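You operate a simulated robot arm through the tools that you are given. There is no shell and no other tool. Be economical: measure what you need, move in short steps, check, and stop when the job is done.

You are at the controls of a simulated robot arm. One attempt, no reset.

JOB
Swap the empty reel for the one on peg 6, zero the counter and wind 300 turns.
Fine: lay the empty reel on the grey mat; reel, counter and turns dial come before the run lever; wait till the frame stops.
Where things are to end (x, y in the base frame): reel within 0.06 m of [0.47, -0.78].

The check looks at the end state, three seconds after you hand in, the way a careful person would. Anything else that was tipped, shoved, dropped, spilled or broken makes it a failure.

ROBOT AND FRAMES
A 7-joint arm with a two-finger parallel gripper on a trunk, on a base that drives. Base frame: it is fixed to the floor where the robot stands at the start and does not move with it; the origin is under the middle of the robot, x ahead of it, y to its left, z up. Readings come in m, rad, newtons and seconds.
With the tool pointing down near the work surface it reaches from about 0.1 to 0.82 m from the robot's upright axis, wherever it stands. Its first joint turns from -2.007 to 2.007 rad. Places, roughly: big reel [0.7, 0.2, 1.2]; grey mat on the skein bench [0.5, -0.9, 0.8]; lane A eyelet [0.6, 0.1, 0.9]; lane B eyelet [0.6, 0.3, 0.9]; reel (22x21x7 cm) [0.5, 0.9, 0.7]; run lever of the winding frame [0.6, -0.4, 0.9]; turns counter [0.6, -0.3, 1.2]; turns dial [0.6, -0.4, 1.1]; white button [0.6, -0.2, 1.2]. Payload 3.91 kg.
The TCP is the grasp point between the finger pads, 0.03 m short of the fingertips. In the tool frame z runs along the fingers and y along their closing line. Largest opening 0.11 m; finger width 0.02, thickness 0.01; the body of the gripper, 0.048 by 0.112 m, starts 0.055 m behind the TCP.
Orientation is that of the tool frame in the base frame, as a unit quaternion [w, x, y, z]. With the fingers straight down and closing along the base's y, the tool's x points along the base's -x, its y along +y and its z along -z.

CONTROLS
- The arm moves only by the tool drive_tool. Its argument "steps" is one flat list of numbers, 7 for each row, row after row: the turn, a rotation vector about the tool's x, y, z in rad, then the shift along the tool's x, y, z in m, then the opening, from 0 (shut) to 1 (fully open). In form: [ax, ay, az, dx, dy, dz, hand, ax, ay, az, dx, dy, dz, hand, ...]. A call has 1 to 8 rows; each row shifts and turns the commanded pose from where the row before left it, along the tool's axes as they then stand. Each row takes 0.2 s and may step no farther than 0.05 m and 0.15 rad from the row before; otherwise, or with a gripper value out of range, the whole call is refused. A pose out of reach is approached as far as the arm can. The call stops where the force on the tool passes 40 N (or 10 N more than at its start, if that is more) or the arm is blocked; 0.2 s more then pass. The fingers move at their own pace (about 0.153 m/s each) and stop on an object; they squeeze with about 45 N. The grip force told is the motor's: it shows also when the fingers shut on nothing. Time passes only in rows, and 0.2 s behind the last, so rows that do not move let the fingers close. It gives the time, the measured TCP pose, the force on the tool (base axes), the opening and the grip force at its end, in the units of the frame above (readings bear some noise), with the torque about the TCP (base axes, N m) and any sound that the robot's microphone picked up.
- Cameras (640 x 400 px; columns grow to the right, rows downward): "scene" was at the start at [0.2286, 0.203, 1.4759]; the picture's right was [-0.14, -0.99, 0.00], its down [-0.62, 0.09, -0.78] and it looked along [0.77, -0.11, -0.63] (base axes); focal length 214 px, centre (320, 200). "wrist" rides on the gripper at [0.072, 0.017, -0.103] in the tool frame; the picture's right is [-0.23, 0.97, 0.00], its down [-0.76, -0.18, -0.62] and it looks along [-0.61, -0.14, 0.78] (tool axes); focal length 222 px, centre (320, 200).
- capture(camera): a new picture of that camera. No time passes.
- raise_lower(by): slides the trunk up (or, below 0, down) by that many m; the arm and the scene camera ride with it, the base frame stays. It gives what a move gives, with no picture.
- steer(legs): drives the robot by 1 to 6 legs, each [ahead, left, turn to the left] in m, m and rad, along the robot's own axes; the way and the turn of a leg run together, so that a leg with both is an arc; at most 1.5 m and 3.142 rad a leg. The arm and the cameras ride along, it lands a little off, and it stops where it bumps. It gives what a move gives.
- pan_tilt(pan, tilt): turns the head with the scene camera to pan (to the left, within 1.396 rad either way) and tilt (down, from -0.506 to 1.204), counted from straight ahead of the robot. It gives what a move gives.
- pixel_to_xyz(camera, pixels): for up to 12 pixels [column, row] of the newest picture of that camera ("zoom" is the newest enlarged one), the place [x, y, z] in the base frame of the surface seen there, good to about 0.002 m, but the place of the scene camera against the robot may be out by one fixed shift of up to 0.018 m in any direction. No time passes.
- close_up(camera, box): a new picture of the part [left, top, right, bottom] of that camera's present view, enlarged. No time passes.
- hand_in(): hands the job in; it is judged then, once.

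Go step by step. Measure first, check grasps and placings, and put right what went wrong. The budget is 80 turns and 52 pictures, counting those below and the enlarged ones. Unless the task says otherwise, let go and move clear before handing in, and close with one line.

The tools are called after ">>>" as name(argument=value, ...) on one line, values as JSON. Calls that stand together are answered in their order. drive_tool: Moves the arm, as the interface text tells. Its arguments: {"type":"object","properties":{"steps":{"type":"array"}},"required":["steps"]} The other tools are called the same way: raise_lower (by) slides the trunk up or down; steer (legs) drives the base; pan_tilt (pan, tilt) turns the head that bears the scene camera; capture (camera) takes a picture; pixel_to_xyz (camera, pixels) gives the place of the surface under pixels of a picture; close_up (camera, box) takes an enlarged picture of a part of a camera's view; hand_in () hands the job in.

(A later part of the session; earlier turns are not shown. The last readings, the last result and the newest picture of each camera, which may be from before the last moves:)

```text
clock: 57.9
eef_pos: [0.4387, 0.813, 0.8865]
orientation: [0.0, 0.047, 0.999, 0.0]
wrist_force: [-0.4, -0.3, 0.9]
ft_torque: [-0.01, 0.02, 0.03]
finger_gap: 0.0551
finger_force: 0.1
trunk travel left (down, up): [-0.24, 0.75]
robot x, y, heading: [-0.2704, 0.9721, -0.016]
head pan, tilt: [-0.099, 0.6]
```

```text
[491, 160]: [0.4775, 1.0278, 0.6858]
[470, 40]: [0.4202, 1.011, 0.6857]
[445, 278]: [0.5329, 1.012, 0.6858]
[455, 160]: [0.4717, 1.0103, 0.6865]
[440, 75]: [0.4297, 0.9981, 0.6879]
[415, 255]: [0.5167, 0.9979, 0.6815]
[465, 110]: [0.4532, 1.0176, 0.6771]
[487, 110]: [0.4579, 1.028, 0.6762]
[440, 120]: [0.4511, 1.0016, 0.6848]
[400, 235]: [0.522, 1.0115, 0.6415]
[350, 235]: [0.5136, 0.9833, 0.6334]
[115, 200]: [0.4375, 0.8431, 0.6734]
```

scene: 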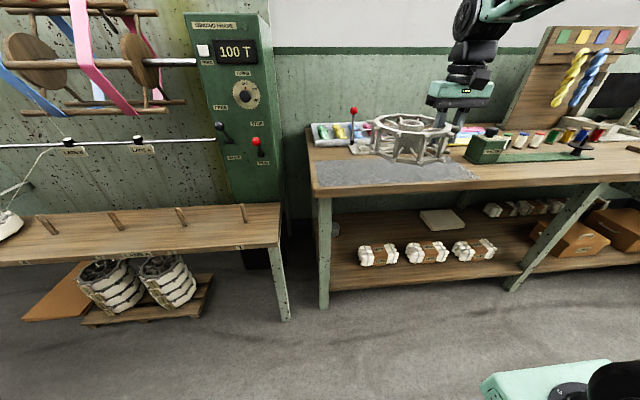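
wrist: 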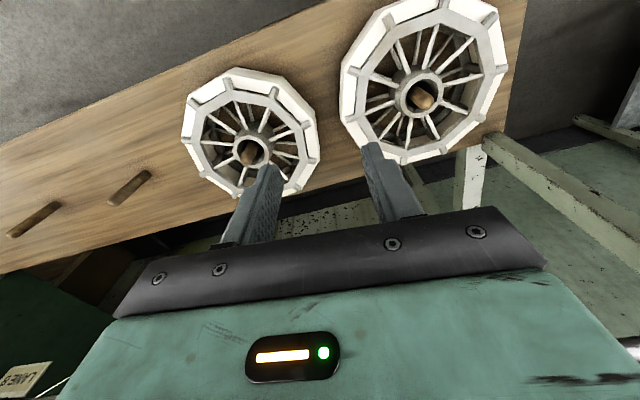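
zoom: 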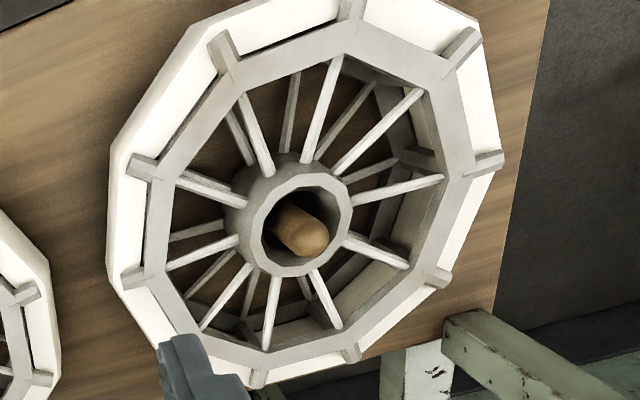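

Pins at ≈89°, 125° and 53° put a flat at ≈107° around centre (0.4756,0.931). I'll turn the tool by -0.39 rad and go above (0.450,1.016).

>>> drive_tool(steps=[0, 0, -0.1303, 0, 0, 0, 0.5, 0, 0, -0.1303, 0, 0, 0, 0.5, 0, 0, -0.1303, 0, 0, 0, 0.5, 0, 0, 0, -0.014, 0.0382, 0, 0.5, 0, 0, 0, -0.014, 0.0382, 0, 0.5, 0, 0, 0, -0.014, 0.0382, 0, 0.5, 0, 0, 0, -0.014, 0.0382, 0, 0.5, 0, 0, 0, -0.014, 0.0382, 0, 0.5])

>>> drive_tool(steps=[0, 0, 0, 0, 0, 0.04, 0.5, 0, 0, 0, 0, 0, 0.04, 0.5, 0, 0, 0, 0, 0, 0.03, 0.5, 0, 0, 0, 0, 0, 0, 0.5, 0, 0, 0, 0, 0, 0, 0.5])

>>> capture(camera="wrist")

```text
clock: 59.7
eef_pos: [0.4469, 1.0179, 0.8838]
orientation: [0.001, -0.148, 0.989, 0.0]
wrist_force: [0.2, -0.1, 0.1]
ft_torque: [-0.04, -0.02, -0.02]
finger_gap: 0.055
finger_force: 0.1
trunk travel left (down, up): [-0.24, 0.75]
robot x, y, heading: [-0.2705, 0.9725, -0.015]
head pan, tilt: [-0.099, 0.6]
```

```text
clock: 60.9
eef_pos: [0.4487, 1.0156, 0.7763]
orientation: [0.0, -0.148, 0.989, -0.001]
wrist_force: [-0.3, -0.4, 0.6]
ft_torque: [0.02, 0.01, 0.02]
finger_gap: 0.055
finger_force: 0.1
trunk travel left (down, up): [-0.24, 0.75]
robot x, y, heading: [-0.2748, 0.972, -0.013]
head pan, tilt: [-0.099, 0.6]
```

```text
20 pictures are left
```

wrist: 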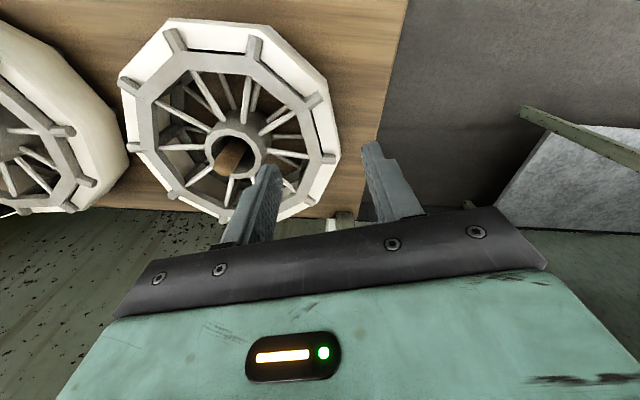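

>>> pixel_to_xyz(camera="wrist", pixels=[[317, 99], [332, 160], [309, 130], [302, 108], [316, 155], [234, 128], [262, 150], [209, 150], [295, 100], [300, 155], [330, 130], [282, 178]])

```text
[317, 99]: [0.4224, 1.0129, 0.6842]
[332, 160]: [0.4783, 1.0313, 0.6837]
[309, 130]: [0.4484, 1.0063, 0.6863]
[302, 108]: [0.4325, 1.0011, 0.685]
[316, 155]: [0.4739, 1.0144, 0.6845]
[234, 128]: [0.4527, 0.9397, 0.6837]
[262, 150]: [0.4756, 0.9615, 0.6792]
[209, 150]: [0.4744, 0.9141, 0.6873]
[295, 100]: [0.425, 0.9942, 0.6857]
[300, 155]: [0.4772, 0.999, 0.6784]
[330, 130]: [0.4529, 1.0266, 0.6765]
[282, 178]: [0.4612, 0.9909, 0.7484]
```

The fingers are well placed around the flat (midpoint of pins ≈(0.450,1.022)), so I'll descend to z≈0.667 and close.

>>> drive_tool(steps=[0, 0, 0, 0, 0.001, 0.03, 0.5, 0, 0, 0, 0, 0, 0.02, 0.5, 0, 0, 0, 0, 0, 0.02, 0.5, 0, 0, 0, 0, 0, 0.02, 0.5, 0, 0, 0, 0, 0, 0.018, 0.5, 0, 0, 0, 0, 0, 0, 0.5])

```text
clock: 62.3
eef_pos: [0.4482, 1.0156, 0.6699]
orientation: [0.0, -0.149, 0.989, 0.0]
wrist_force: [0.0, 0.8, -1.1]
ft_torque: [-0.02, 0.01, 0.0]
finger_gap: 0.055
finger_force: 0.0
trunk travel left (down, up): [-0.24, 0.75]
robot x, y, heading: [-0.2702, 0.9716, -0.021]
head pan, tilt: [-0.099, 0.6]
```

Down with no contact. Next I'll go 5 mm lower, close, and lift a little as a test.

>>> drive_tool(steps=[0, 0, 0, 0, 0, 0.005, 0.5, 0, 0, 0, 0, 0, 0, 0.3, 0, 0, 0, 0, 0, 0, 0.1, 0, 0, 0, 0, 0, 0, 0, 0, 0, 0, 0, 0, 0, 0, 0, 0, 0, 0, 0, -0.01, 0, 0, 0, 0, 0, 0, -0.02, 0, 0, 0, 0, 0, 0, 0, 0])

```text
clock: 64.1
eef_pos: [0.4497, 1.0157, 0.6926]
orientation: [0.0, -0.149, 0.989, -0.001]
wrist_force: [0.6, 0.2, -2.6]
ft_torque: [0.2, 0.12, 0.02]
finger_gap: 0.0284
finger_force: 44.9
trunk travel left (down, up): [-0.24, 0.75]
robot x, y, heading: [-0.2669, 0.9703, -0.016]
head pan, tilt: [-0.099, 0.6]
```

It is held with 45 N and weighs about 2.6 N, so I'll lift it clear of the peg.

>>> drive_tool(steps=[0, 0, 0, 0, 0, -0.03, 0, 0, 0, 0, 0, 0, -0.03, 0, 0, 0, 0, 0, 0, -0.03, 0, 0, 0, 0, 0, 0, -0.03, 0, 0, 0, 0, 0, 0, -0.01, 0, 0, 0, 0, 0, 0, 0, 0])

>>> pan_tilt(pan=0.2, tilt=0.8)

>>> capture(camera="scene")

>>> capture(camera="wrist")

```text
clock: 65.5
eef_pos: [0.4506, 1.0169, 0.8219]
orientation: [0.0, -0.148, 0.989, -0.001]
wrist_force: [0.4, -0.1, -2.8]
ft_torque: [0.24, 0.13, 0.0]
finger_gap: 0.0282
finger_force: 45.2
trunk travel left (down, up): [-0.24, 0.75]
robot x, y, heading: [-0.268, 0.9695, -0.02]
head pan, tilt: [-0.099, 0.6]
```

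```text
clock: 66.3
eef_pos: [0.4506, 1.0174, 0.8217]
orientation: [0.0, -0.148, 0.989, -0.001]
wrist_force: [-0.4, -0.2, -2.9]
ft_torque: [0.23, 0.06, 0.02]
finger_gap: 0.0282
finger_force: 44.9
trunk travel left (down, up): [-0.24, 0.75]
robot x, y, heading: [-0.2655, 0.9695, -0.012]
head pan, tilt: [0.201, 0.799]
```

```text
19 pictures are left
```

scene: 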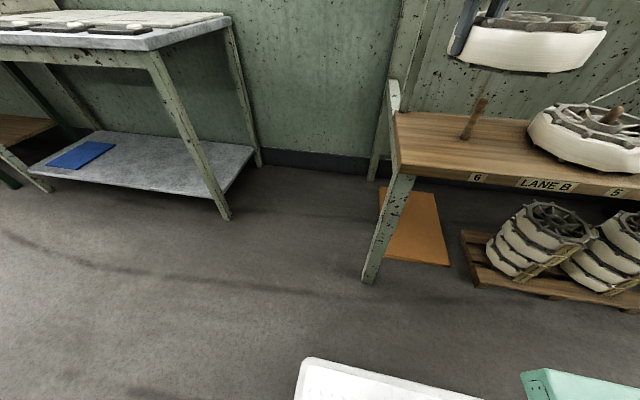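

```text
18 pictures are left
```

wrist: 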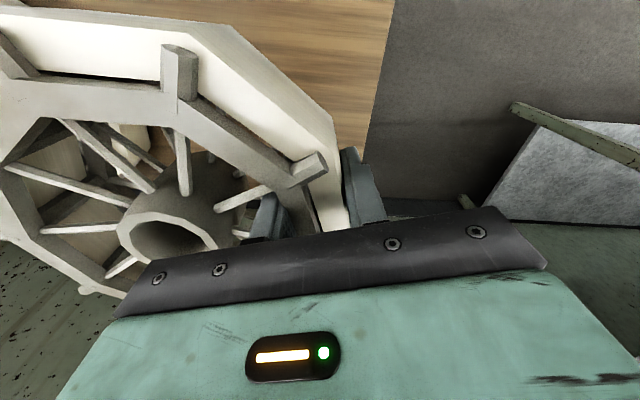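

The full reel is held level. I'll back off, drive right 0.98 m and move in over bare peg 2.

>>> steer(legs=[[-0.25, 0, 0], [0, -0.985, 0], [0.23, 0, 0.01]])

>>> pan_tilt(pan=0.0, tilt=0.75)

>>> capture(camera="scene")

>>> capture(camera="wrist")

```text
clock: 74.1
eef_pos: [0.4216, 0.0423, 0.8223]
orientation: [0.0, -0.154, 0.988, -0.001]
wrist_force: [0.4, 0.8, -2.9]
ft_torque: [0.22, 0.09, 0.0]
finger_gap: 0.0284
finger_force: 45.1
trunk travel left (down, up): [-0.24, 0.75]
robot x, y, heading: [-0.2964, -0.0078, -0.007]
head pan, tilt: [0.201, 0.799]
```

```text
clock: 74.8
eef_pos: [0.4212, 0.042, 0.8233]
orientation: [0.0, -0.154, 0.988, -0.001]
wrist_force: [0.6, -0.6, -2.8]
ft_torque: [0.26, 0.07, 0.02]
finger_gap: 0.028
finger_force: 45.6
trunk travel left (down, up): [-0.24, 0.75]
robot x, y, heading: [-0.2982, -0.013, -0.005]
head pan, tilt: [0.0, 0.75]
```

```text
17 pictures are left
```

scene: 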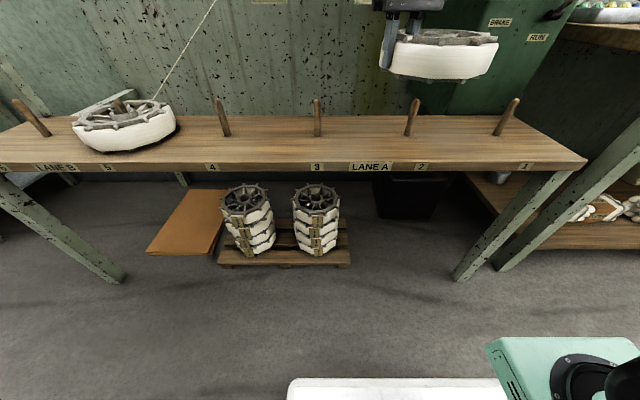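

```text
16 pictures are left
```

wrist: 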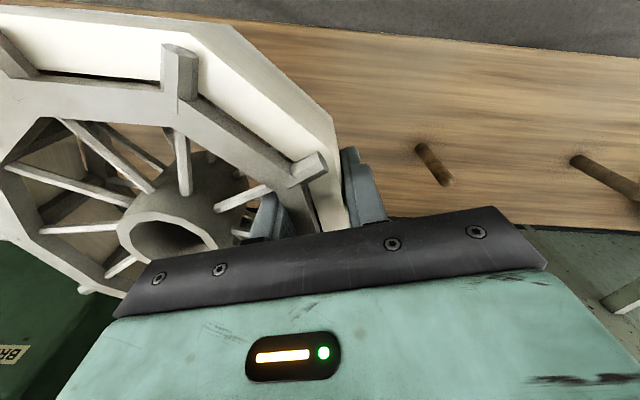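

The reel hangs just in front of peg 2, seen at (413,115). I'll measure the hub rim with the wrist camera and compare the peg positions.

>>> pixel_to_xyz(camera="wrist", pixels=[[124, 238], [210, 240], [165, 214], [165, 262], [445, 180], [420, 150], [585, 162], [316, 165], [181, 55]])

>>> pixel_to_xyz(camera="scene", pixels=[[415, 101], [411, 120], [317, 102], [317, 125], [515, 101], [505, 118], [219, 102]])

```text
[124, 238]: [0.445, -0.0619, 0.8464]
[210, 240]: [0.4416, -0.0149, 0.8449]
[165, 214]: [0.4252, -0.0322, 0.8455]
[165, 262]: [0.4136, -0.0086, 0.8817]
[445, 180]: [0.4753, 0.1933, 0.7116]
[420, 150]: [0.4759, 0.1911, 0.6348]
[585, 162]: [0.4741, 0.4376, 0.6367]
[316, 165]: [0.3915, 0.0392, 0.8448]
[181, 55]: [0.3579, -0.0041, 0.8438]
```

```text
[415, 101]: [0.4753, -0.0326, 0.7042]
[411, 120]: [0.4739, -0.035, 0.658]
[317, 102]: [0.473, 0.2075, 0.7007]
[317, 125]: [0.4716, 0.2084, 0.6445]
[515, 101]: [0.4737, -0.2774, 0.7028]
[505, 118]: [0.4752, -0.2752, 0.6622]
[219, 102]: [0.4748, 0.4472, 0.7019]
```

Peg 2 is at ≈(0.476,-0.048) and the reel hub at ≈(0.448,-0.041). I'll shift by (+0.028,-0.007) and sink to just above the peg.

>>> drive_tool(steps=[0, 0, 0, -0.0245, -0.0152, 0, 0, 0, 0, 0, 0, 0, 0.03, 0, 0, 0, 0, 0, 0, 0.015, 0, 0, 0, 0, 0, 0, 0, 0])

>>> close_up(camera="wrist", box=[60, 140, 300, 290])

>>> close_up(camera="scene", box=[340, 20, 540, 160])

```text
clock: 75.8
eef_pos: [0.4497, 0.0361, 0.777]
orientation: [-0.001, -0.153, 0.988, -0.001]
wrist_force: [-0.3, 0.1, -3.6]
ft_torque: [0.26, 0.1, -0.01]
finger_gap: 0.0283
finger_force: 45.1
trunk travel left (down, up): [-0.24, 0.75]
robot x, y, heading: [-0.2989, -0.0096, -0.006]
head pan, tilt: [0.0, 0.75]
```

```text
2.67 times, centred on (180, 215) of wrist
```

zoom: 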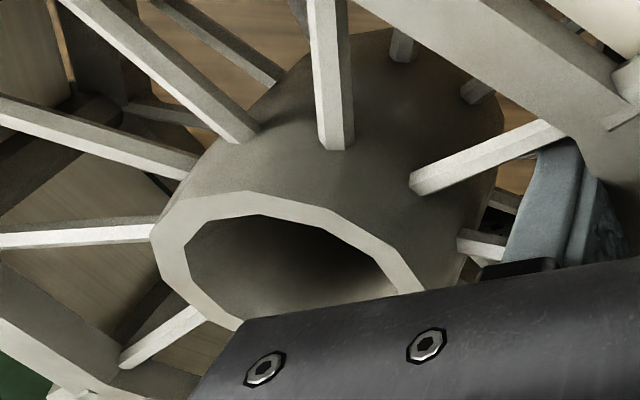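

```text
2.86 times, centred on (440, 90) of scene
```

zoom: 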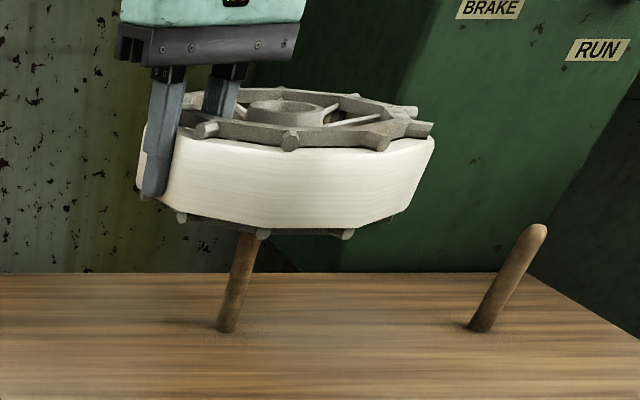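

The computed hub centre (0.477,-0.048) matches the peg, which shows at zoom (245,245) under the reel. I'll lower in small steps, watching the force.

>>> drive_tool(steps=[0, 0, 0, 0, 0, 0.015, 0, 0, 0, 0, 0, 0, 0.015, 0, 0, 0, 0, 0, 0, 0.015, 0, 0, 0, 0, 0, 0, 0.01, 0, 0, 0, 0, 0, 0, 0, 0])

>>> close_up(camera="scene", box=[340, 20, 540, 160])

```text
clock: 77.0
eef_pos: [0.4507, 0.0352, 0.7222]
orientation: [0.0, -0.153, 0.988, -0.001]
wrist_force: [-0.3, 0.1, -2.1]
ft_torque: [0.24, 0.1, -0.01]
finger_gap: 0.0283
finger_force: 44.5
trunk travel left (down, up): [-0.24, 0.75]
robot x, y, heading: [-0.2974, -0.01, -0.006]
head pan, tilt: [0.0, 0.75]
```

```text
2.86 times, centred on (440, 90) of scene
```

zoom: 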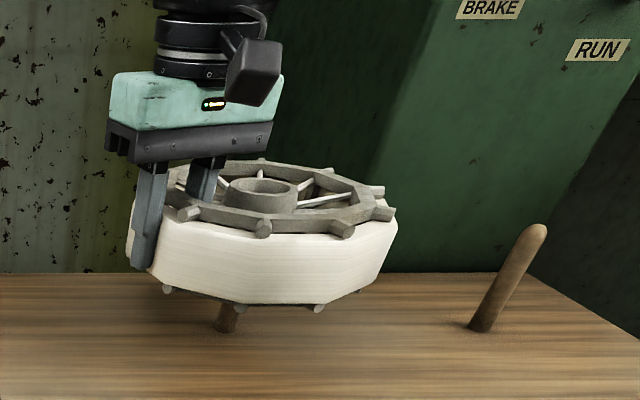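

The peg is inside the bore with no contact, so I'll lower the rest to the bench.

>>> drive_tool(steps=[0, 0, 0, 0, 0, 0.02, 0, 0, 0, 0, 0, 0, 0.02, 0, 0, 0, 0, 0, 0, 0.012, 0, 0, 0, 0, 0, 0, 0.003, 0, 0, 0, 0, 0, 0, 0.002, 0, 0, 0, 0, 0, 0, 0, 0])

```text
clock: 78.4
eef_pos: [0.4487, 0.0364, 0.6656]
orientation: [0.001, -0.154, 0.988, -0.001]
wrist_force: [0.1, 0.7, -2.6]
ft_torque: [0.25, 0.08, -0.02]
finger_gap: 0.0282
finger_force: 45.3
trunk travel left (down, up): [-0.24, 0.75]
robot x, y, heading: [-0.2952, -0.0107, -0.004]
head pan, tilt: [0.0, 0.75]
```

>>> drive_tool(steps=[0, 0, 0, 0, 0, 0.002, 0, 0, 0, 0, 0, 0, 0.0015, 0, 0, 0, 0, 0, 0, 0, 0.3, 0, 0, 0, 0, 0, 0, 0.5, 0, 0, 0, 0, 0, 0, 0.5, 0, 0, 0, 0, 0, -0.03, 0.5, 0, 0, 0, 0, 0, -0.04, 0.5, 0, 0, 0, 0, 0, -0.04, 0.5])

>>> close_up(camera="scene", box=[340, 0, 540, 140])

```text
clock: 80.2
eef_pos: [0.4483, 0.0373, 0.7701]
orientation: [0.0, -0.154, 0.988, 0.0]
wrist_force: [0.4, 0.1, -0.1]
ft_torque: [-0.02, 0.01, 0.0]
finger_gap: 0.0549
finger_force: 0.1
trunk travel left (down, up): [-0.24, 0.75]
robot x, y, heading: [-0.2987, -0.0093, -0.0]
head pan, tilt: [0.0, 0.75]
```

```text
2.86 times, centred on (440, 70) of scene
```

zoom: 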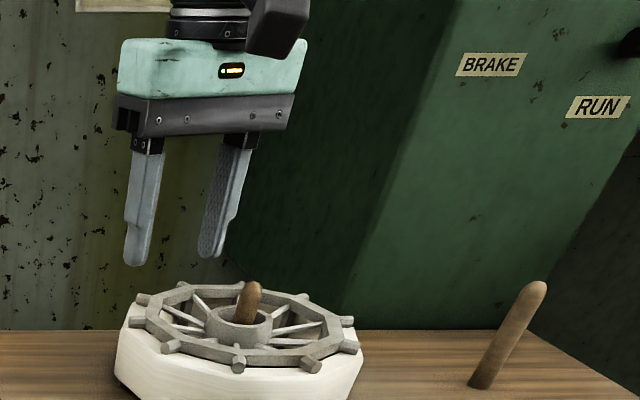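

The full reel sits on peg 2 with the peg through the hub at (250,300). Now the panel: I'll back off, drive right, raise the trunk and study it.

>>> steer(legs=[[-0.25, 0, 0], [0, -0.3, 0]])

>>> raise_lower(by=0.36)

>>> drive_tool(steps=[0, 0, 0.15, 0, 0, 0, 0.2, 0, 0, 0.15, 0, 0, 0, 0.1, 0, 0, 0.01, 0.04, 0, 0, 0, 0, -0.145, 0, 0, 0, 0, 0, 0, -0.145, 0, 0, 0, 0, 0, 0, -0.145, 0, 0, 0, 0, 0, 0, -0.145, 0, 0, 0, 0, 0, 0, -0.145, 0, 0, 0, 0, 0])

>>> drive_tool(steps=[0, -0.145, 0, 0, 0, 0, 0, 0, -0.145, 0, 0, 0, 0, 0, 0, -0.145, 0, 0, 0, 0, 0, 0, -0.145, 0, 0, 0, 0, 0, 0, -0.145, 0, 0, 0, 0, 0, 0, -0.121, 0, 0, 0, 0, 0, 0, 0, 0, 0, 0, 0, 0])

>>> pan_tilt(pan=-0.15, tilt=0.35)

>>> capture(camera="scene")

```text
clock: 83.8
eef_pos: [0.1952, -0.2695, 0.7699]
orientation: [0.0, -0.152, 0.988, -0.001]
wrist_force: [0.7, -0.2, 0.5]
ft_torque: [-0.03, 0.02, -0.04]
finger_gap: 0.0553
finger_force: 0.0
trunk travel left (down, up): [-0.24, 0.75]
robot x, y, heading: [-0.554, -0.3169, -0.01]
head pan, tilt: [0.0, 0.75]
```

```text
clock: 87.2
eef_pos: [0.1932, -0.2718, 1.1304]
orientation: [0.0, -0.152, 0.988, -0.001]
wrist_force: [-0.1, -0.1, -0.3]
ft_torque: [-0.05, -0.01, 0.01]
finger_gap: 0.055
finger_force: 0.0
trunk travel left (down, up): [-0.6, 0.39]
robot x, y, heading: [-0.5506, -0.3181, -0.007]
head pan, tilt: [0.0, 0.75]
```

```text
clock: 89.0
eef_pos: [0.1543, -0.27, 1.1317]
orientation: [0.356, 0.001, 0.935, -0.002]
wrist_force: [0.4, -0.7, -0.7]
ft_torque: [0.0, -0.02, 0.01]
finger_gap: 0.0
finger_force: 37.6
trunk travel left (down, up): [-0.6, 0.39]
robot x, y, heading: [-0.5513, -0.3158, -0.01]
head pan, tilt: [0.0, 0.75]
```

```text
clock: 90.7
eef_pos: [0.1534, -0.27, 1.1299]
orientation: [0.707, 0.001, 0.707, -0.002]
wrist_force: [0.5, -0.1, -0.4]
ft_torque: [-0.01, -0.04, -0.01]
finger_gap: 0.0
finger_force: 37.4
trunk travel left (down, up): [-0.6, 0.39]
robot x, y, heading: [-0.5542, -0.3169, -0.008]
head pan, tilt: [0.0, 0.75]
```

```text
clock: 91.5
eef_pos: [0.1541, -0.2692, 1.1307]
orientation: [0.708, 0.0, 0.707, -0.002]
wrist_force: [-0.5, -0.1, 0.0]
ft_torque: [0.01, -0.01, -0.02]
finger_gap: 0.0001
finger_force: 37.3
trunk travel left (down, up): [-0.6, 0.39]
robot x, y, heading: [-0.5547, -0.3169, -0.002]
head pan, tilt: [-0.15, 0.351]
```

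```text
11 pictures are left
```

scene: 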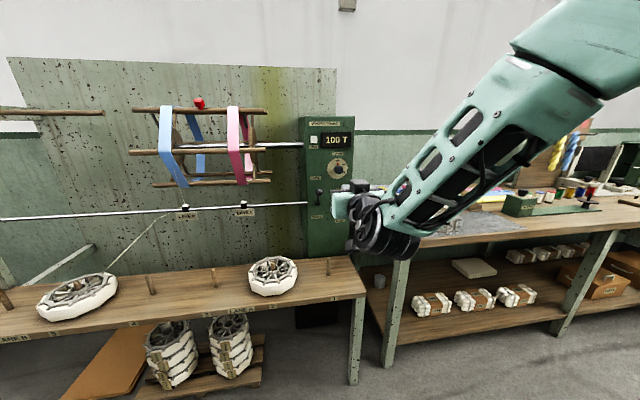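

The arm now points forward but hides the red lever. I'll enlarge the panel part that is visible.

>>> close_up(camera="scene", box=[285, 110, 405, 240])

```text
3.08 times, centred on (345, 175) of scene
```

zoom: 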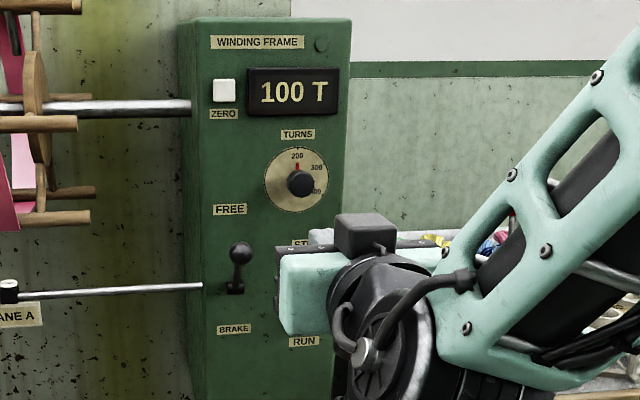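

>>> pixel_to_xyz(camera="zoom", pixels=[[224, 90], [214, 82], [233, 99], [301, 184], [296, 168], [270, 180], [316, 167], [297, 156], [239, 251], [235, 287], [296, 210], [323, 185]])

>>> pixel_to_xyz(camera="zoom", pixels=[[292, 184], [310, 184], [301, 175], [301, 194], [289, 195], [240, 130], [220, 303], [300, 120]])

```text
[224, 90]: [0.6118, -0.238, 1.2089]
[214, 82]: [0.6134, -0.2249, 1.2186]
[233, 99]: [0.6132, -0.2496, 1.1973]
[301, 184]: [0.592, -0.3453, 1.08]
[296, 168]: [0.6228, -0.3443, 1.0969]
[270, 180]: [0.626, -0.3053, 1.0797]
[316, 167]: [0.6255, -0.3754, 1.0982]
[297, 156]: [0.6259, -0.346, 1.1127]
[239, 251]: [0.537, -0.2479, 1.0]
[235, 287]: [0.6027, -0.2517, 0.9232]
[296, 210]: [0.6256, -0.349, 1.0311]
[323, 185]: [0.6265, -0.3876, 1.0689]
```

```text
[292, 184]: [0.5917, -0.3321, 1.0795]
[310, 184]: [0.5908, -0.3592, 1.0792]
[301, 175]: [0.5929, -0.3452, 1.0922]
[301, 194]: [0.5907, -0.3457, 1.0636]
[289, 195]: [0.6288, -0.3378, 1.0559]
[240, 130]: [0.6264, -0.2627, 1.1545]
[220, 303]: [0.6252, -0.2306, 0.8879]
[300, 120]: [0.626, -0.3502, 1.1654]
```

Correcting by the camera shift (≈0, -0.011, +0.008), the button is at ≈(0.612,-0.247,1.217), the dial knob at ≈(0.592,-0.357,1.086), and the brake lever stands up at FREE. I'll raise to button height and drive in short of it.

>>> raise_lower(by=0.086)

>>> steer(legs=[[0.37, 0.021, 0.004]])

>>> capture(camera="wrist")

```text
clock: 92.7
eef_pos: [0.1539, -0.2696, 1.2161]
orientation: [0.707, 0.001, 0.707, -0.002]
wrist_force: [-0.6, -0.3, -0.5]
ft_torque: [0.03, 0.01, -0.01]
finger_gap: 0.0
finger_force: 38.4
trunk travel left (down, up): [-0.686, 0.304]
robot x, y, heading: [-0.5521, -0.3194, -0.013]
head pan, tilt: [-0.15, 0.351]
```

```text
clock: 95.1
eef_pos: [0.5274, -0.2579, 1.2159]
orientation: [0.708, 0.004, 0.707, -0.006]
wrist_force: [0.3, 0.3, -0.6]
ft_torque: [0.0, -0.01, -0.01]
finger_gap: 0.0
finger_force: 37.9
trunk travel left (down, up): [-0.686, 0.304]
robot x, y, heading: [-0.1802, -0.299, -0.014]
head pan, tilt: [-0.15, 0.351]
```

```text
9 pictures are left
```

wrist: 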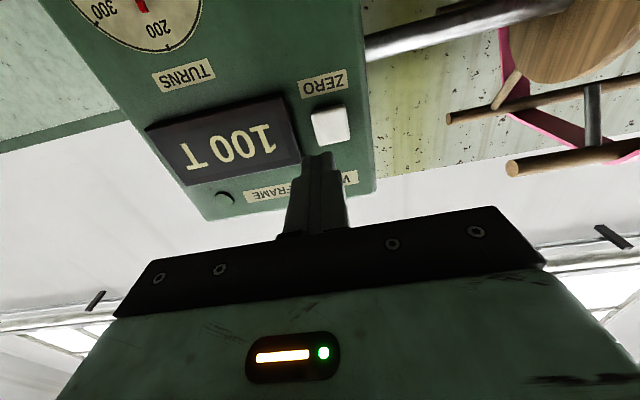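

The wrist view (upside down) shows the button at (330,126) just beyond the fingertips, so I'll measure it and the dial directly.

>>> pixel_to_xyz(camera="wrist", pixels=[[330, 126], [316, 115], [345, 138], [345, 112], [316, 143], [155, 28], [105, 12], [142, 5], [318, 158], [300, 100]])

```text
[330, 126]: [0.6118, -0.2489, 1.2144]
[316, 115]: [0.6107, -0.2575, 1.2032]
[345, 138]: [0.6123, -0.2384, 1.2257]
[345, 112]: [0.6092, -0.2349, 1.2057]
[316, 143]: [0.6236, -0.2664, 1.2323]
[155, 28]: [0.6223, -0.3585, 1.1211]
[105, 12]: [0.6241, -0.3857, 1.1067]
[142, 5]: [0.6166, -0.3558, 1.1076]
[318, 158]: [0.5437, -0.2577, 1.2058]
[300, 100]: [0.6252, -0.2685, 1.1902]
```

Button centre is (0.611,-0.2475,1.2145). I'll align +10 mm in y, square up the yaw and press gently.

>>> drive_tool(steps=[-0.014, 0, 0, 0.001, 0.0105, 0.02, 0, 0, 0, 0, 0, 0, 0.025, 0, 0, 0, 0, 0, 0, 0.005, 0, 0, 0, 0, 0, 0, 0.004, 0, 0, 0, 0, 0, 0, 0.004, 0, 0, 0, 0, 0, 0, 0.003, 0, 0, 0, 0, 0, 0, 0, 0])

```text
clock: 96.7
eef_pos: [0.5873, -0.247, 1.2157]
orientation: [0.707, -0.002, 0.707, 0.001]
wrist_force: [-7.6, 0.2, 0.8]
ft_torque: [0.07, -0.02, 0.0]
finger_gap: 0.0
finger_force: 37.9
trunk travel left (down, up): [-0.686, 0.304]
robot x, y, heading: [-0.1826, -0.2981, -0.013]
head pan, tilt: [-0.15, 0.351]
```

Contact at 7.6 N; I'll push a few mm more, hold, and retract.

>>> drive_tool(steps=[0, 0, 0, 0, 0, 0.003, 0, 0, 0, 0, 0, 0, 0.003, 0, 0, 0, 0, 0, 0, 0, 0])

>>> drive_tool(steps=[0, 0, 0, 0, 0, -0.03, 0, 0, 0, 0, 0, 0, -0.04, 0, 0, 0, 0, 0, 0, -0.04, 0, 0, 0, 0, 0, 0, 0, 0])

>>> capture(camera="wrist")

```text
clock: 97.5
eef_pos: [0.5914, -0.2476, 1.2158]
orientation: [0.708, -0.002, 0.707, 0.001]
wrist_force: [-30.1, -6.0, 1.2]
ft_torque: [-0.03, 0.02, -0.16]
finger_gap: 0.0001
finger_force: 38.4
trunk travel left (down, up): [-0.686, 0.304]
robot x, y, heading: [-0.1811, -0.302, -0.014]
head pan, tilt: [-0.15, 0.351]
```

```text
clock: 98.5
eef_pos: [0.4802, -0.2515, 1.2164]
orientation: [0.707, 0.0, 0.707, 0.0]
wrist_force: [0.1, 1.0, -0.6]
ft_torque: [0.02, 0.0, 0.01]
finger_gap: 0.0
finger_force: 37.6
trunk travel left (down, up): [-0.686, 0.304]
robot x, y, heading: [-0.1831, -0.2989, -0.014]
head pan, tilt: [-0.15, 0.351]
```

```text
8 pictures are left
```

wrist: 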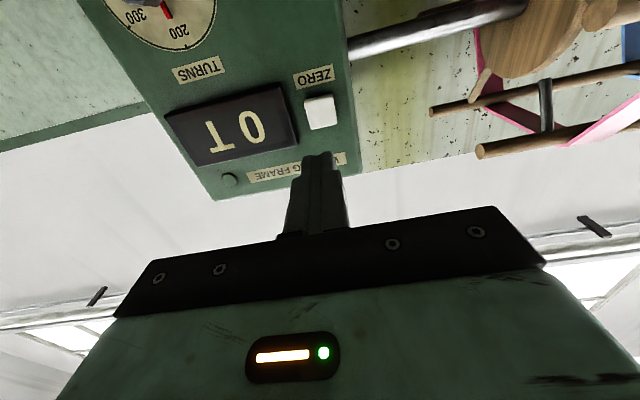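

The counter now reads "0 T". Next is the dial knob at ≈(-0.358,1.087): I'll move in front of it with the fingers 60 mm open.

>>> drive_tool(steps=[0, 0, 0, 0.0325, -0.0266, 0, 0.2, 0, 0, 0, 0.0325, -0.0266, 0, 0.4, 0, 0, 0, 0.0325, -0.0266, 0, 0.5, 0, 0, 0, 0.0315, -0.0266, 0, 0.5, 0, 0, 0, 0, 0, 0, 0.5])

>>> close_up(camera="wrist", box=[200, 50, 440, 200])

>>> pixel_to_xyz(camera="wrist", pixels=[[316, 120], [316, 105], [310, 135], [330, 120], [300, 120], [320, 150], [280, 120], [250, 100], [210, 90], [250, 70]])

```text
clock: 99.7
eef_pos: [0.5129, -0.3438, 1.0895]
orientation: [0.707, 0.0, 0.707, -0.001]
wrist_force: [-0.4, -0.3, -0.1]
ft_torque: [0.01, 0.01, -0.02]
finger_gap: 0.0549
finger_force: 0.0
out of reach, approached as far as the arm can: row 2, 3, 4
trunk travel left (down, up): [-0.686, 0.304]
robot x, y, heading: [-0.1797, -0.3006, -0.014]
head pan, tilt: [-0.15, 0.351]
```

```text
2.67 times, centred on (320, 125) of wrist
```

zoom: 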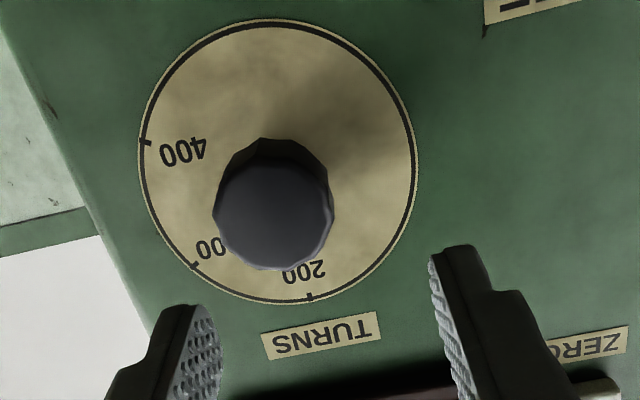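

```text
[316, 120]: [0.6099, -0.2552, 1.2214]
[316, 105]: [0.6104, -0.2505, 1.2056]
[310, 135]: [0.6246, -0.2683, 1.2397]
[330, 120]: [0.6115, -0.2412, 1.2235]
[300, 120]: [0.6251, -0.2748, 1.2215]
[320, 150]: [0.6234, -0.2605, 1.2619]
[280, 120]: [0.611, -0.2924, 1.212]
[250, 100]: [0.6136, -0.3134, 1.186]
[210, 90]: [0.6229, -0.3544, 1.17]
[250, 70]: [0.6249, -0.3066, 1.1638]
```

Some rows were out of reach, so I'll use the trunk and base more. First, the knob and ticks from this enlarged view.

>>> pixel_to_xyz(camera="zoom", pixels=[[273, 215], [225, 215], [325, 215], [275, 175], [270, 262], [310, 296], [195, 266], [147, 142], [275, 25], [414, 160], [275, 145], [215, 320]])

```text
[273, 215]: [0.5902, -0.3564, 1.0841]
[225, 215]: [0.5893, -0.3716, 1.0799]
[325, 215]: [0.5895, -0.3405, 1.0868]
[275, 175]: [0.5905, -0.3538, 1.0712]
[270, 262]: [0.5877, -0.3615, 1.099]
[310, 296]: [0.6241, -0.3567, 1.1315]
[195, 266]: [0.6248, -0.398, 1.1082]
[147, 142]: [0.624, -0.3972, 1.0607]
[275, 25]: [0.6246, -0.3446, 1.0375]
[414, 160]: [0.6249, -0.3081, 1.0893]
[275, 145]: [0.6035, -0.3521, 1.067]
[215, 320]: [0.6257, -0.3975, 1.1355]
```

Knob centre is (y,z) ≈ (-0.356,1.085), and the ticks confirm 60° steps. I'll raise the arm and drop the trunk instead, which gives a roomier posture.

>>> drive_tool(steps=[0, 0, 0, -0.045, 0, 0, 0.5, 0, 0, 0, -0.045, 0, 0, 0.5, 0, 0, 0, -0.045, 0, 0, 0.5, 0, 0, 0, 0, 0, 0, 0.5])

>>> raise_lower(by=-0.13)

```text
clock: 100.7
eef_pos: [0.5118, -0.3413, 1.2214]
orientation: [0.707, -0.003, 0.707, 0.001]
wrist_force: [-0.6, -0.2, 0.1]
ft_torque: [0.0, 0.02, 0.0]
finger_gap: 0.0551
finger_force: 0.0
trunk travel left (down, up): [-0.686, 0.304]
robot x, y, heading: [-0.1834, -0.3009, -0.018]
head pan, tilt: [-0.15, 0.351]
```

```text
clock: 102.3
eef_pos: [0.5125, -0.3424, 1.0923]
orientation: [0.708, -0.001, 0.707, -0.001]
wrist_force: [0.8, -0.1, 0.1]
ft_torque: [0.0, -0.03, -0.01]
finger_gap: 0.055
finger_force: 0.1
trunk travel left (down, up): [-0.556, 0.434]
robot x, y, heading: [-0.1847, -0.3004, -0.014]
head pan, tilt: [-0.15, 0.351]
```

>>> drive_tool(steps=[0, 0, 0, 0.007, -0.0136, 0.005, 0.5, 0, 0, 0, 0, 0, 0, 0.5])

```text
clock: 102.9
eef_pos: [0.5168, -0.356, 1.0864]
orientation: [0.707, -0.002, 0.707, 0.001]
wrist_force: [-0.3, -0.1, 0.3]
ft_torque: [0.0, 0.01, 0.01]
finger_gap: 0.0549
finger_force: 0.0
trunk travel left (down, up): [-0.556, 0.434]
robot x, y, heading: [-0.1837, -0.299, -0.015]
head pan, tilt: [-0.15, 0.351]
```

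Aligned at (-0.356,1.086). I'll go forward so the pads straddle the knob and close.

>>> drive_tool(steps=[0, 0, 0, 0, 0, 0.03, 0.5, 0, 0, 0, 0, 0, 0.025, 0.5, 0, 0, 0, 0, 0, 0.014, 0.5, 0, 0, 0, 0, 0, 0, 0.35, 0, 0, 0, 0, 0, 0, 0.25, 0, 0, 0, 0, 0, 0, 0.15, 0, 0, 0, 0, 0, 0, 0.15])

```text
clock: 104.5
eef_pos: [0.5874, -0.3571, 1.0853]
orientation: [0.707, -0.001, 0.707, 0.0]
wrist_force: [3.0, -10.3, -0.1]
ft_torque: [0.01, 0.23, -0.34]
finger_gap: 0.0375
finger_force: 45.7
trunk travel left (down, up): [-0.556, 0.434]
robot x, y, heading: [-0.1817, -0.3016, -0.014]
head pan, tilt: [-0.15, 0.351]
```

The knob is gripped (37.5 mm). I'll ease 1 mm in -y and turn clockwise 60° about the tool axis.

>>> drive_tool(steps=[0, 0, 0, 0, -0.001, 0, 0.15, 0, 0, 0.1, 0, 0, 0, 0.15, 0, 0, 0.1, 0, 0, 0, 0.15])

```text
clock: 105.3
eef_pos: [0.5873, -0.3576, 1.0838]
orientation: [0.704, 0.069, 0.704, 0.073]
wrist_force: [23.8, -6.4, -3.3]
ft_torque: [0.0, -0.16, 0.02]
finger_gap: 0.0374
finger_force: 45.6
trunk travel left (down, up): [-0.556, 0.434]
robot x, y, heading: [-0.1811, -0.3017, -0.016]
head pan, tilt: [-0.15, 0.351]
```

>>> drive_tool(steps=[0, 0, 0.14, 0, 0, 0.001, 0.15, 0, 0, 0.14, 0, 0, 0, 0.15, 0, 0, 0.14, 0, 0, 0, 0.15, 0, 0, 0.14, 0, 0, 0, 0.15, 0, 0, 0.14, 0, 0, 0, 0.15, 0, 0, 0.147, 0, 0, 0, 0.15, 0, 0, 0, 0, 0, 0, 0.15])

```text
clock: 106.9
eef_pos: [0.5871, -0.3565, 1.0847]
orientation: [0.612, 0.353, 0.612, 0.355]
wrist_force: [1.4, -8.6, -2.6]
ft_torque: [0.02, -0.13, -0.13]
finger_gap: 0.0375
finger_force: 44.9
trunk travel left (down, up): [-0.556, 0.434]
robot x, y, heading: [-0.1806, -0.3011, -0.012]
head pan, tilt: [-0.15, 0.351]
```

The tool turned exactly 60° and the grip held. I'll open, withdraw and check the pointer.

>>> drive_tool(steps=[0, 0, 0, 0, 0, 0, 0.35, 0, 0, 0, 0, 0, 0, 0.5, 0, 0, 0, 0, 0, -0.03, 0.5, 0, 0, 0, 0, 0, -0.04, 0.5, 0, 0, 0, 0, 0, -0.04, 0.5, 0, 0, 0, 0, 0, 0, 0.5])

>>> capture(camera="wrist")

```text
clock: 108.3
eef_pos: [0.4951, -0.3549, 1.0875]
orientation: [0.612, 0.352, 0.613, 0.354]
wrist_force: [-0.2, -0.4, 0.8]
ft_torque: [0.0, -0.03, 0.03]
finger_gap: 0.055
finger_force: 0.2
out of reach, approached as far as the arm can: row 5
trunk travel left (down, up): [-0.556, 0.434]
robot x, y, heading: [-0.1821, -0.3008, -0.011]
head pan, tilt: [-0.15, 0.351]
```

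```text
6 pictures are left
```

wrist: 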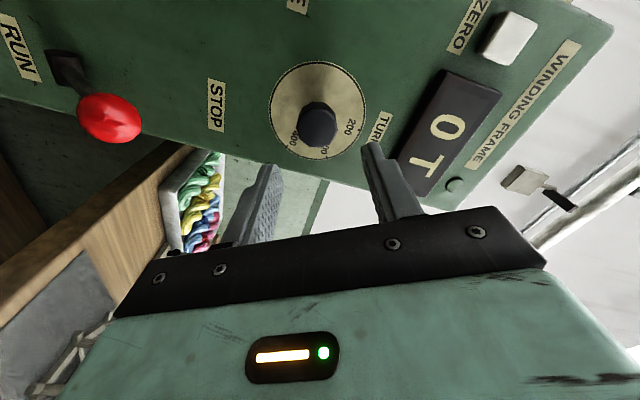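

The dial's red mark is no longer at 200, and the red lever is visible at (110,118), so I'll measure it.

>>> pixel_to_xyz(camera="wrist", pixels=[[108, 118], [88, 112], [130, 125], [108, 98], [108, 138], [68, 72], [78, 88], [20, 50], [215, 105], [318, 125], [60, 60], [330, 95]])

>>> close_up(camera="wrist", box=[0, 0, 400, 200])

```text
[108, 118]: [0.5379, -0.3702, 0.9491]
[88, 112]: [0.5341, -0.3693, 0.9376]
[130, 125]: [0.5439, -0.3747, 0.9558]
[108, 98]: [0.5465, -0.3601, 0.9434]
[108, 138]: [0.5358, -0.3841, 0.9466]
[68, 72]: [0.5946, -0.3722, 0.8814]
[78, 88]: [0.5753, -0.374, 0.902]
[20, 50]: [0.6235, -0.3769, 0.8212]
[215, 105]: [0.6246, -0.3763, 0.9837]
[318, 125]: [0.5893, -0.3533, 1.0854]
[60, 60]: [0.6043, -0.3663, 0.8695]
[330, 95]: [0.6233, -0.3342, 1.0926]
```

```text
1.60 times, centred on (200, 100) of wrist
```

zoom: 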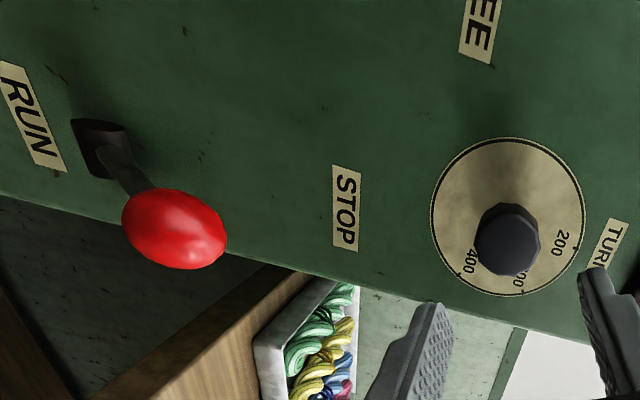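

The red knob is at (0.545,-0.373,0.947) with its pivot ≈0.87, so it stands up at STOP. I'll turn the tool back, close it, back the base off, raise the arm while lowering the trunk, and check the dial.

>>> drive_tool(steps=[0, 0, -0.131, 0, 0, 0, 0.3, 0, 0, -0.131, 0, 0, 0, 0.1, 0, 0, -0.131, 0, 0, 0, 0, 0, 0, -0.131, 0, 0, 0, 0, 0, 0, -0.131, 0, 0, 0, 0, 0, 0, -0.131, 0, 0, 0, 0, 0, 0, -0.131, 0, 0, 0, 0, 0, 0, -0.13, 0, 0, 0, 0])

>>> steer(legs=[[-0.13, 0, 0.01]])

>>> drive_tool(steps=[0, 0, 0, -0.035, -0.008, 0, 0, 0, 0, 0, -0.035, -0.01, 0, 0, 0, 0, 0, -0.035, 0, 0, 0, 0, 0, 0, 0, 0, 0, 0])

>>> raise_lower(by=-0.185)

>>> close_up(camera="scene", box=[300, 40, 460, 200])

```text
clock: 110.1
eef_pos: [0.4946, -0.3552, 1.0892]
orientation: [0.707, -0.003, 0.707, 0.001]
wrist_force: [0.9, 0.1, 0.0]
ft_torque: [0.02, 0.0, 0.02]
finger_gap: 0.0
finger_force: 37.7
trunk travel left (down, up): [-0.556, 0.434]
robot x, y, heading: [-0.18, -0.2985, -0.015]
head pan, tilt: [-0.15, 0.351]
```

```text
clock: 111.3
eef_pos: [0.369, -0.3461, 1.0887]
orientation: [0.707, -0.006, 0.707, 0.005]
wrist_force: [-0.4, -0.1, -0.3]
ft_torque: [0.01, 0.02, 0.0]
finger_gap: 0.0002
finger_force: 37.5
trunk travel left (down, up): [-0.556, 0.434]
robot x, y, heading: [-0.3086, -0.2978, 0.002]
head pan, tilt: [-0.15, 0.351]
```

```text
clock: 112.3
eef_pos: [0.3689, -0.3624, 1.1943]
orientation: [0.707, -0.006, 0.707, 0.005]
wrist_force: [-0.2, 0.0, 0.3]
ft_torque: [0.03, -0.03, 0.03]
finger_gap: 0.0001
finger_force: 37.9
trunk travel left (down, up): [-0.556, 0.434]
robot x, y, heading: [-0.305, -0.3002, -0.005]
head pan, tilt: [-0.15, 0.351]
```

```text
clock: 114.4
eef_pos: [0.3679, -0.3625, 1.009]
orientation: [0.707, -0.006, 0.707, 0.004]
wrist_force: [0.6, -0.2, 0.1]
ft_torque: [0.0, 0.0, -0.04]
finger_gap: 0.0
finger_force: 37.2
trunk travel left (down, up): [-0.371, 0.619]
robot x, y, heading: [-0.3041, -0.3001, -0.0]
head pan, tilt: [-0.15, 0.351]
```

```text
2.50 times, centred on (380, 120) of scene
```

zoom: 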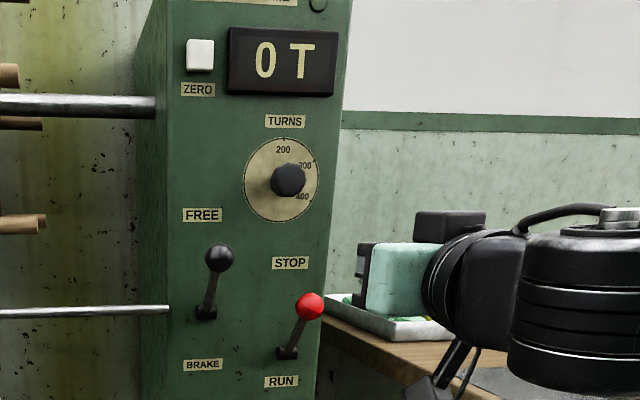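

The counter shows 0 T, the brake is up at FREE and the red lever is up at STOP. One tight enlargement of the dial to make sure the mark is at 300.

>>> close_up(camera="scene", box=[352, 88, 386, 114])

```text
15.38 times, centred on (369, 101) of scene
```

zoom: 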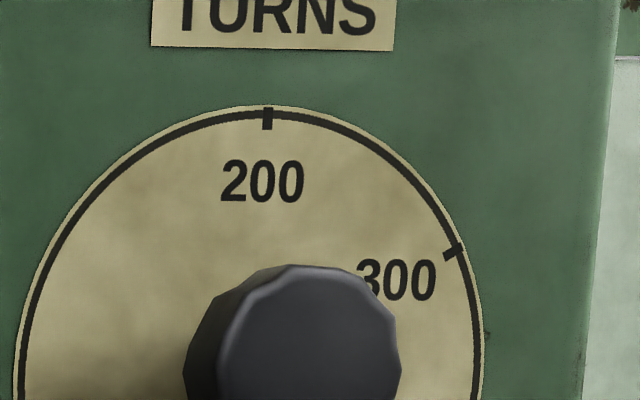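

The mark hides behind the knob from this side. I'll drive right a bit so the head camera sees the dial from the other side.

>>> steer(legs=[[-0.1, -0.45, 0]])

>>> pan_tilt(pan=0.236, tilt=0.0)

>>> close_up(camera="scene", box=[285, 140, 361, 210])

```text
clock: 117.2
eef_pos: [0.2646, -0.8211, 1.0087]
orientation: [0.707, -0.002, 0.707, 0.001]
wrist_force: [-0.3, -0.6, 0.9]
ft_torque: [0.02, -0.02, 0.03]
finger_gap: 0.0001
finger_force: 38.0
trunk travel left (down, up): [-0.371, 0.619]
robot x, y, heading: [-0.4099, -0.7535, -0.016]
head pan, tilt: [-0.15, 0.351]
```

```text
clock: 118.0
eef_pos: [0.2631, -0.8225, 1.0088]
orientation: [0.707, -0.002, 0.707, 0.0]
wrist_force: [0.2, 0.0, -0.2]
ft_torque: [-0.02, 0.0, -0.03]
finger_gap: 0.0
finger_force: 37.7
trunk travel left (down, up): [-0.371, 0.619]
robot x, y, heading: [-0.408, -0.7507, -0.011]
head pan, tilt: [0.236, 0.0]
```

```text
5.71 times, centred on (323, 175) of scene
```

zoom: 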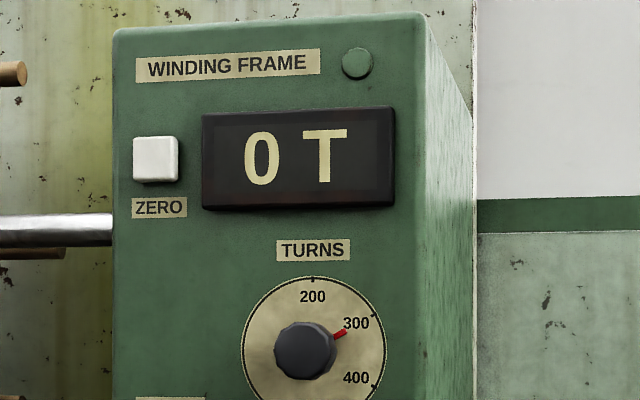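

The red mark sits at 300, clearly. I'll drive back, placing the closed fingers above the red lever's knob.

>>> steer(legs=[[0, 0.442, 0.011], [0.2, 0, 0]])

```text
clock: 121.9
eef_pos: [0.4718, -0.3798, 1.0091]
orientation: [0.707, -0.004, 0.707, 0.003]
wrist_force: [-0.4, -0.7, 0.8]
ft_torque: [-0.01, 0.01, 0.01]
finger_gap: 0.0001
finger_force: 37.0
trunk travel left (down, up): [-0.371, 0.619]
robot x, y, heading: [-0.2022, -0.3143, -0.002]
head pan, tilt: [0.236, 0.0]
```

>>> drive_tool(steps=[0, 0, 0, 0, 0.006, 0.035, 0, 0, 0, 0, 0, 0, 0.034, 0, 0, 0, 0, 0.015, 0, 0, 0, 0, 0, 0, 0.015, 0, 0, 0, 0, 0, 0, 0.015, 0, 0, 0, 0, 0, 0, 0.015, 0, 0, 0, 0, 0, 0, 0, 0, 0, 0])

```text
clock: 123.3
eef_pos: [0.5363, -0.3723, 0.9599]
orientation: [0.715, -0.006, 0.699, 0.004]
wrist_force: [-12.0, -4.1, 13.2]
ft_torque: [-0.1, 0.1, -0.08]
finger_gap: 0.0
finger_force: 37.9
trunk travel left (down, up): [-0.371, 0.619]
robot x, y, heading: [-0.2025, -0.3113, -0.007]
head pan, tilt: [0.236, 0.0]
stopped in row 7: the force on the tool passed its limit (the readings are from after the stop); the commanded pose is now the measured one
```

The lever is giving way. I'll continue along its arc, down and slightly outward, in small steps.

>>> drive_tool(steps=[0, 0, 0, 0.008, 0, -0.005, 0, 0, 0, 0, 0.01, 0, -0.005, 0, 0, 0, 0, 0.01, 0, -0.004, 0, 0, 0, 0, 0.01, 0, -0.003, 0, 0, 0, 0, 0.01, 0, -0.002, 0, 0, 0, 0, 0.01, 0, 0, 0, 0, 0, 0, 0, 0, 0, 0])

```text
clock: 123.8
eef_pos: [0.5282, -0.3725, 0.9494]
orientation: [0.718, -0.008, 0.696, 0.006]
wrist_force: [-13.0, -5.0, 12.1]
ft_torque: [-0.13, 0.1, -0.08]
finger_gap: 0.0
finger_force: 37.7
trunk travel left (down, up): [-0.371, 0.619]
robot x, y, heading: [-0.201, -0.313, -0.009]
head pan, tilt: [0.236, 0.0]
stopped in row 2: the force on the tool passed its limit (the readings are from after the stop); the commanded pose is now the measured one
```

It stops at the force limit, and the lever seems damped, so I'll go slower, 4 mm per row along the arc.

>>> drive_tool(steps=[0, 0, 0, 0.003, 0, -0.003, 0, 0, 0, 0, 0.003, 0, -0.003, 0, 0, 0, 0, 0.003, 0, -0.003, 0, 0, 0, 0, 0.004, 0, -0.002, 0, 0, 0, 0, 0.004, 0, -0.002, 0, 0, 0, 0, 0.004, 0, -0.002, 0, 0, 0, 0, 0.004, 0, -0.002, 0, 0, 0, 0, 0.004, 0, -0.002, 0])

```text
clock: 125.6
eef_pos: [0.5128, -0.3726, 0.9155]
orientation: [0.715, -0.006, 0.699, 0.004]
wrist_force: [-0.5, -0.8, 0.3]
ft_torque: [0.01, 0.03, -0.01]
finger_gap: 0.0002
finger_force: 37.9
trunk travel left (down, up): [-0.371, 0.619]
robot x, y, heading: [-0.2059, -0.3133, -0.004]
head pan, tilt: [0.236, 0.0]
```

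The force vanished, so the lever may have snapped over. I'll follow down to see whether it is still ahead.

>>> drive_tool(steps=[0, 0, 0, 0.008, 0, 0, 0, 0, 0, 0, 0.008, 0, 0.002, 0, 0, 0, 0, 0.008, 0, 0.003, 0, 0, 0, 0, 0.008, 0, 0.003, 0, 0, 0, 0, 0, 0, 0, 0])

```text
clock: 126.8
eef_pos: [0.5173, -0.3714, 0.8909]
orientation: [0.719, -0.007, 0.695, 0.006]
wrist_force: [-11.8, 1.2, 35.4]
ft_torque: [-0.17, 0.21, -0.06]
finger_gap: 0.0002
finger_force: 37.4
trunk travel left (down, up): [-0.371, 0.619]
robot x, y, heading: [-0.2062, -0.3137, -0.009]
head pan, tilt: [0.236, 0.0]
```

>>> drive_tool(steps=[0, 0, 0, 0.003, 0, 0, 0, 0, 0, 0, 0.003, 0, 0.001, 0, 0, 0, 0, 0.003, 0, 0.001, 0, 0, 0, 0, 0.003, 0, 0.001, 0, 0, 0, 0, 0.003, 0, 0.001, 0, 0, 0, 0, 0.003, 0, 0.001, 0, 0, 0, 0, 0.003, 0, 0.001, 0, 0, 0, 0, 0, 0, 0, 0])

```text
clock: 127.3
eef_pos: [0.5191, -0.3709, 0.8924]
orientation: [0.723, -0.006, 0.691, 0.006]
wrist_force: [-4.8, -0.9, 21.4]
ft_torque: [-0.14, 0.14, 0.02]
finger_gap: 0.0
finger_force: 37.9
trunk travel left (down, up): [-0.371, 0.619]
robot x, y, heading: [-0.2045, -0.3136, -0.007]
head pan, tilt: [0.236, 0.0]
stopped in row 2: the force on the tool passed its limit (the readings are from after the stop); the commanded pose is now the measured one
```

It is blocked again at z≈0.892, perhaps the end stop. I'll use one picture to see the lever and counter.

>>> pan_tilt(pan=-0.35, tilt=0.1)

>>> close_up(camera="scene", box=[180, 60, 460, 240])

```text
clock: 128.3
eef_pos: [0.5186, -0.371, 0.8924]
orientation: [0.722, -0.006, 0.692, 0.006]
wrist_force: [0.2, -0.7, 32.2]
ft_torque: [-0.18, 0.11, -0.03]
finger_gap: 0.0003
finger_force: 37.3
trunk travel left (down, up): [-0.371, 0.619]
robot x, y, heading: [-0.2069, -0.3132, -0.011]
head pan, tilt: [-0.351, 0.099]
```

```text
2.22 times, centred on (320, 150) of scene
```

zoom: 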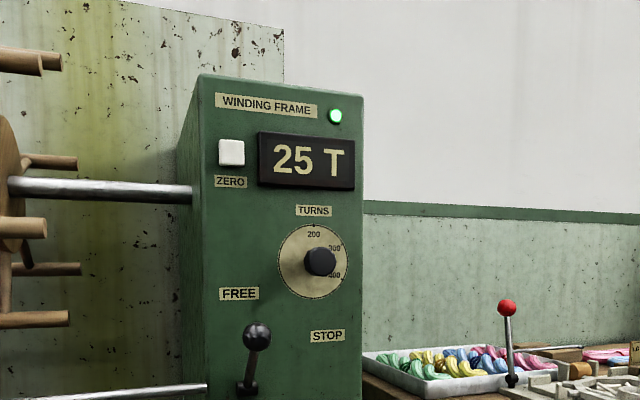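

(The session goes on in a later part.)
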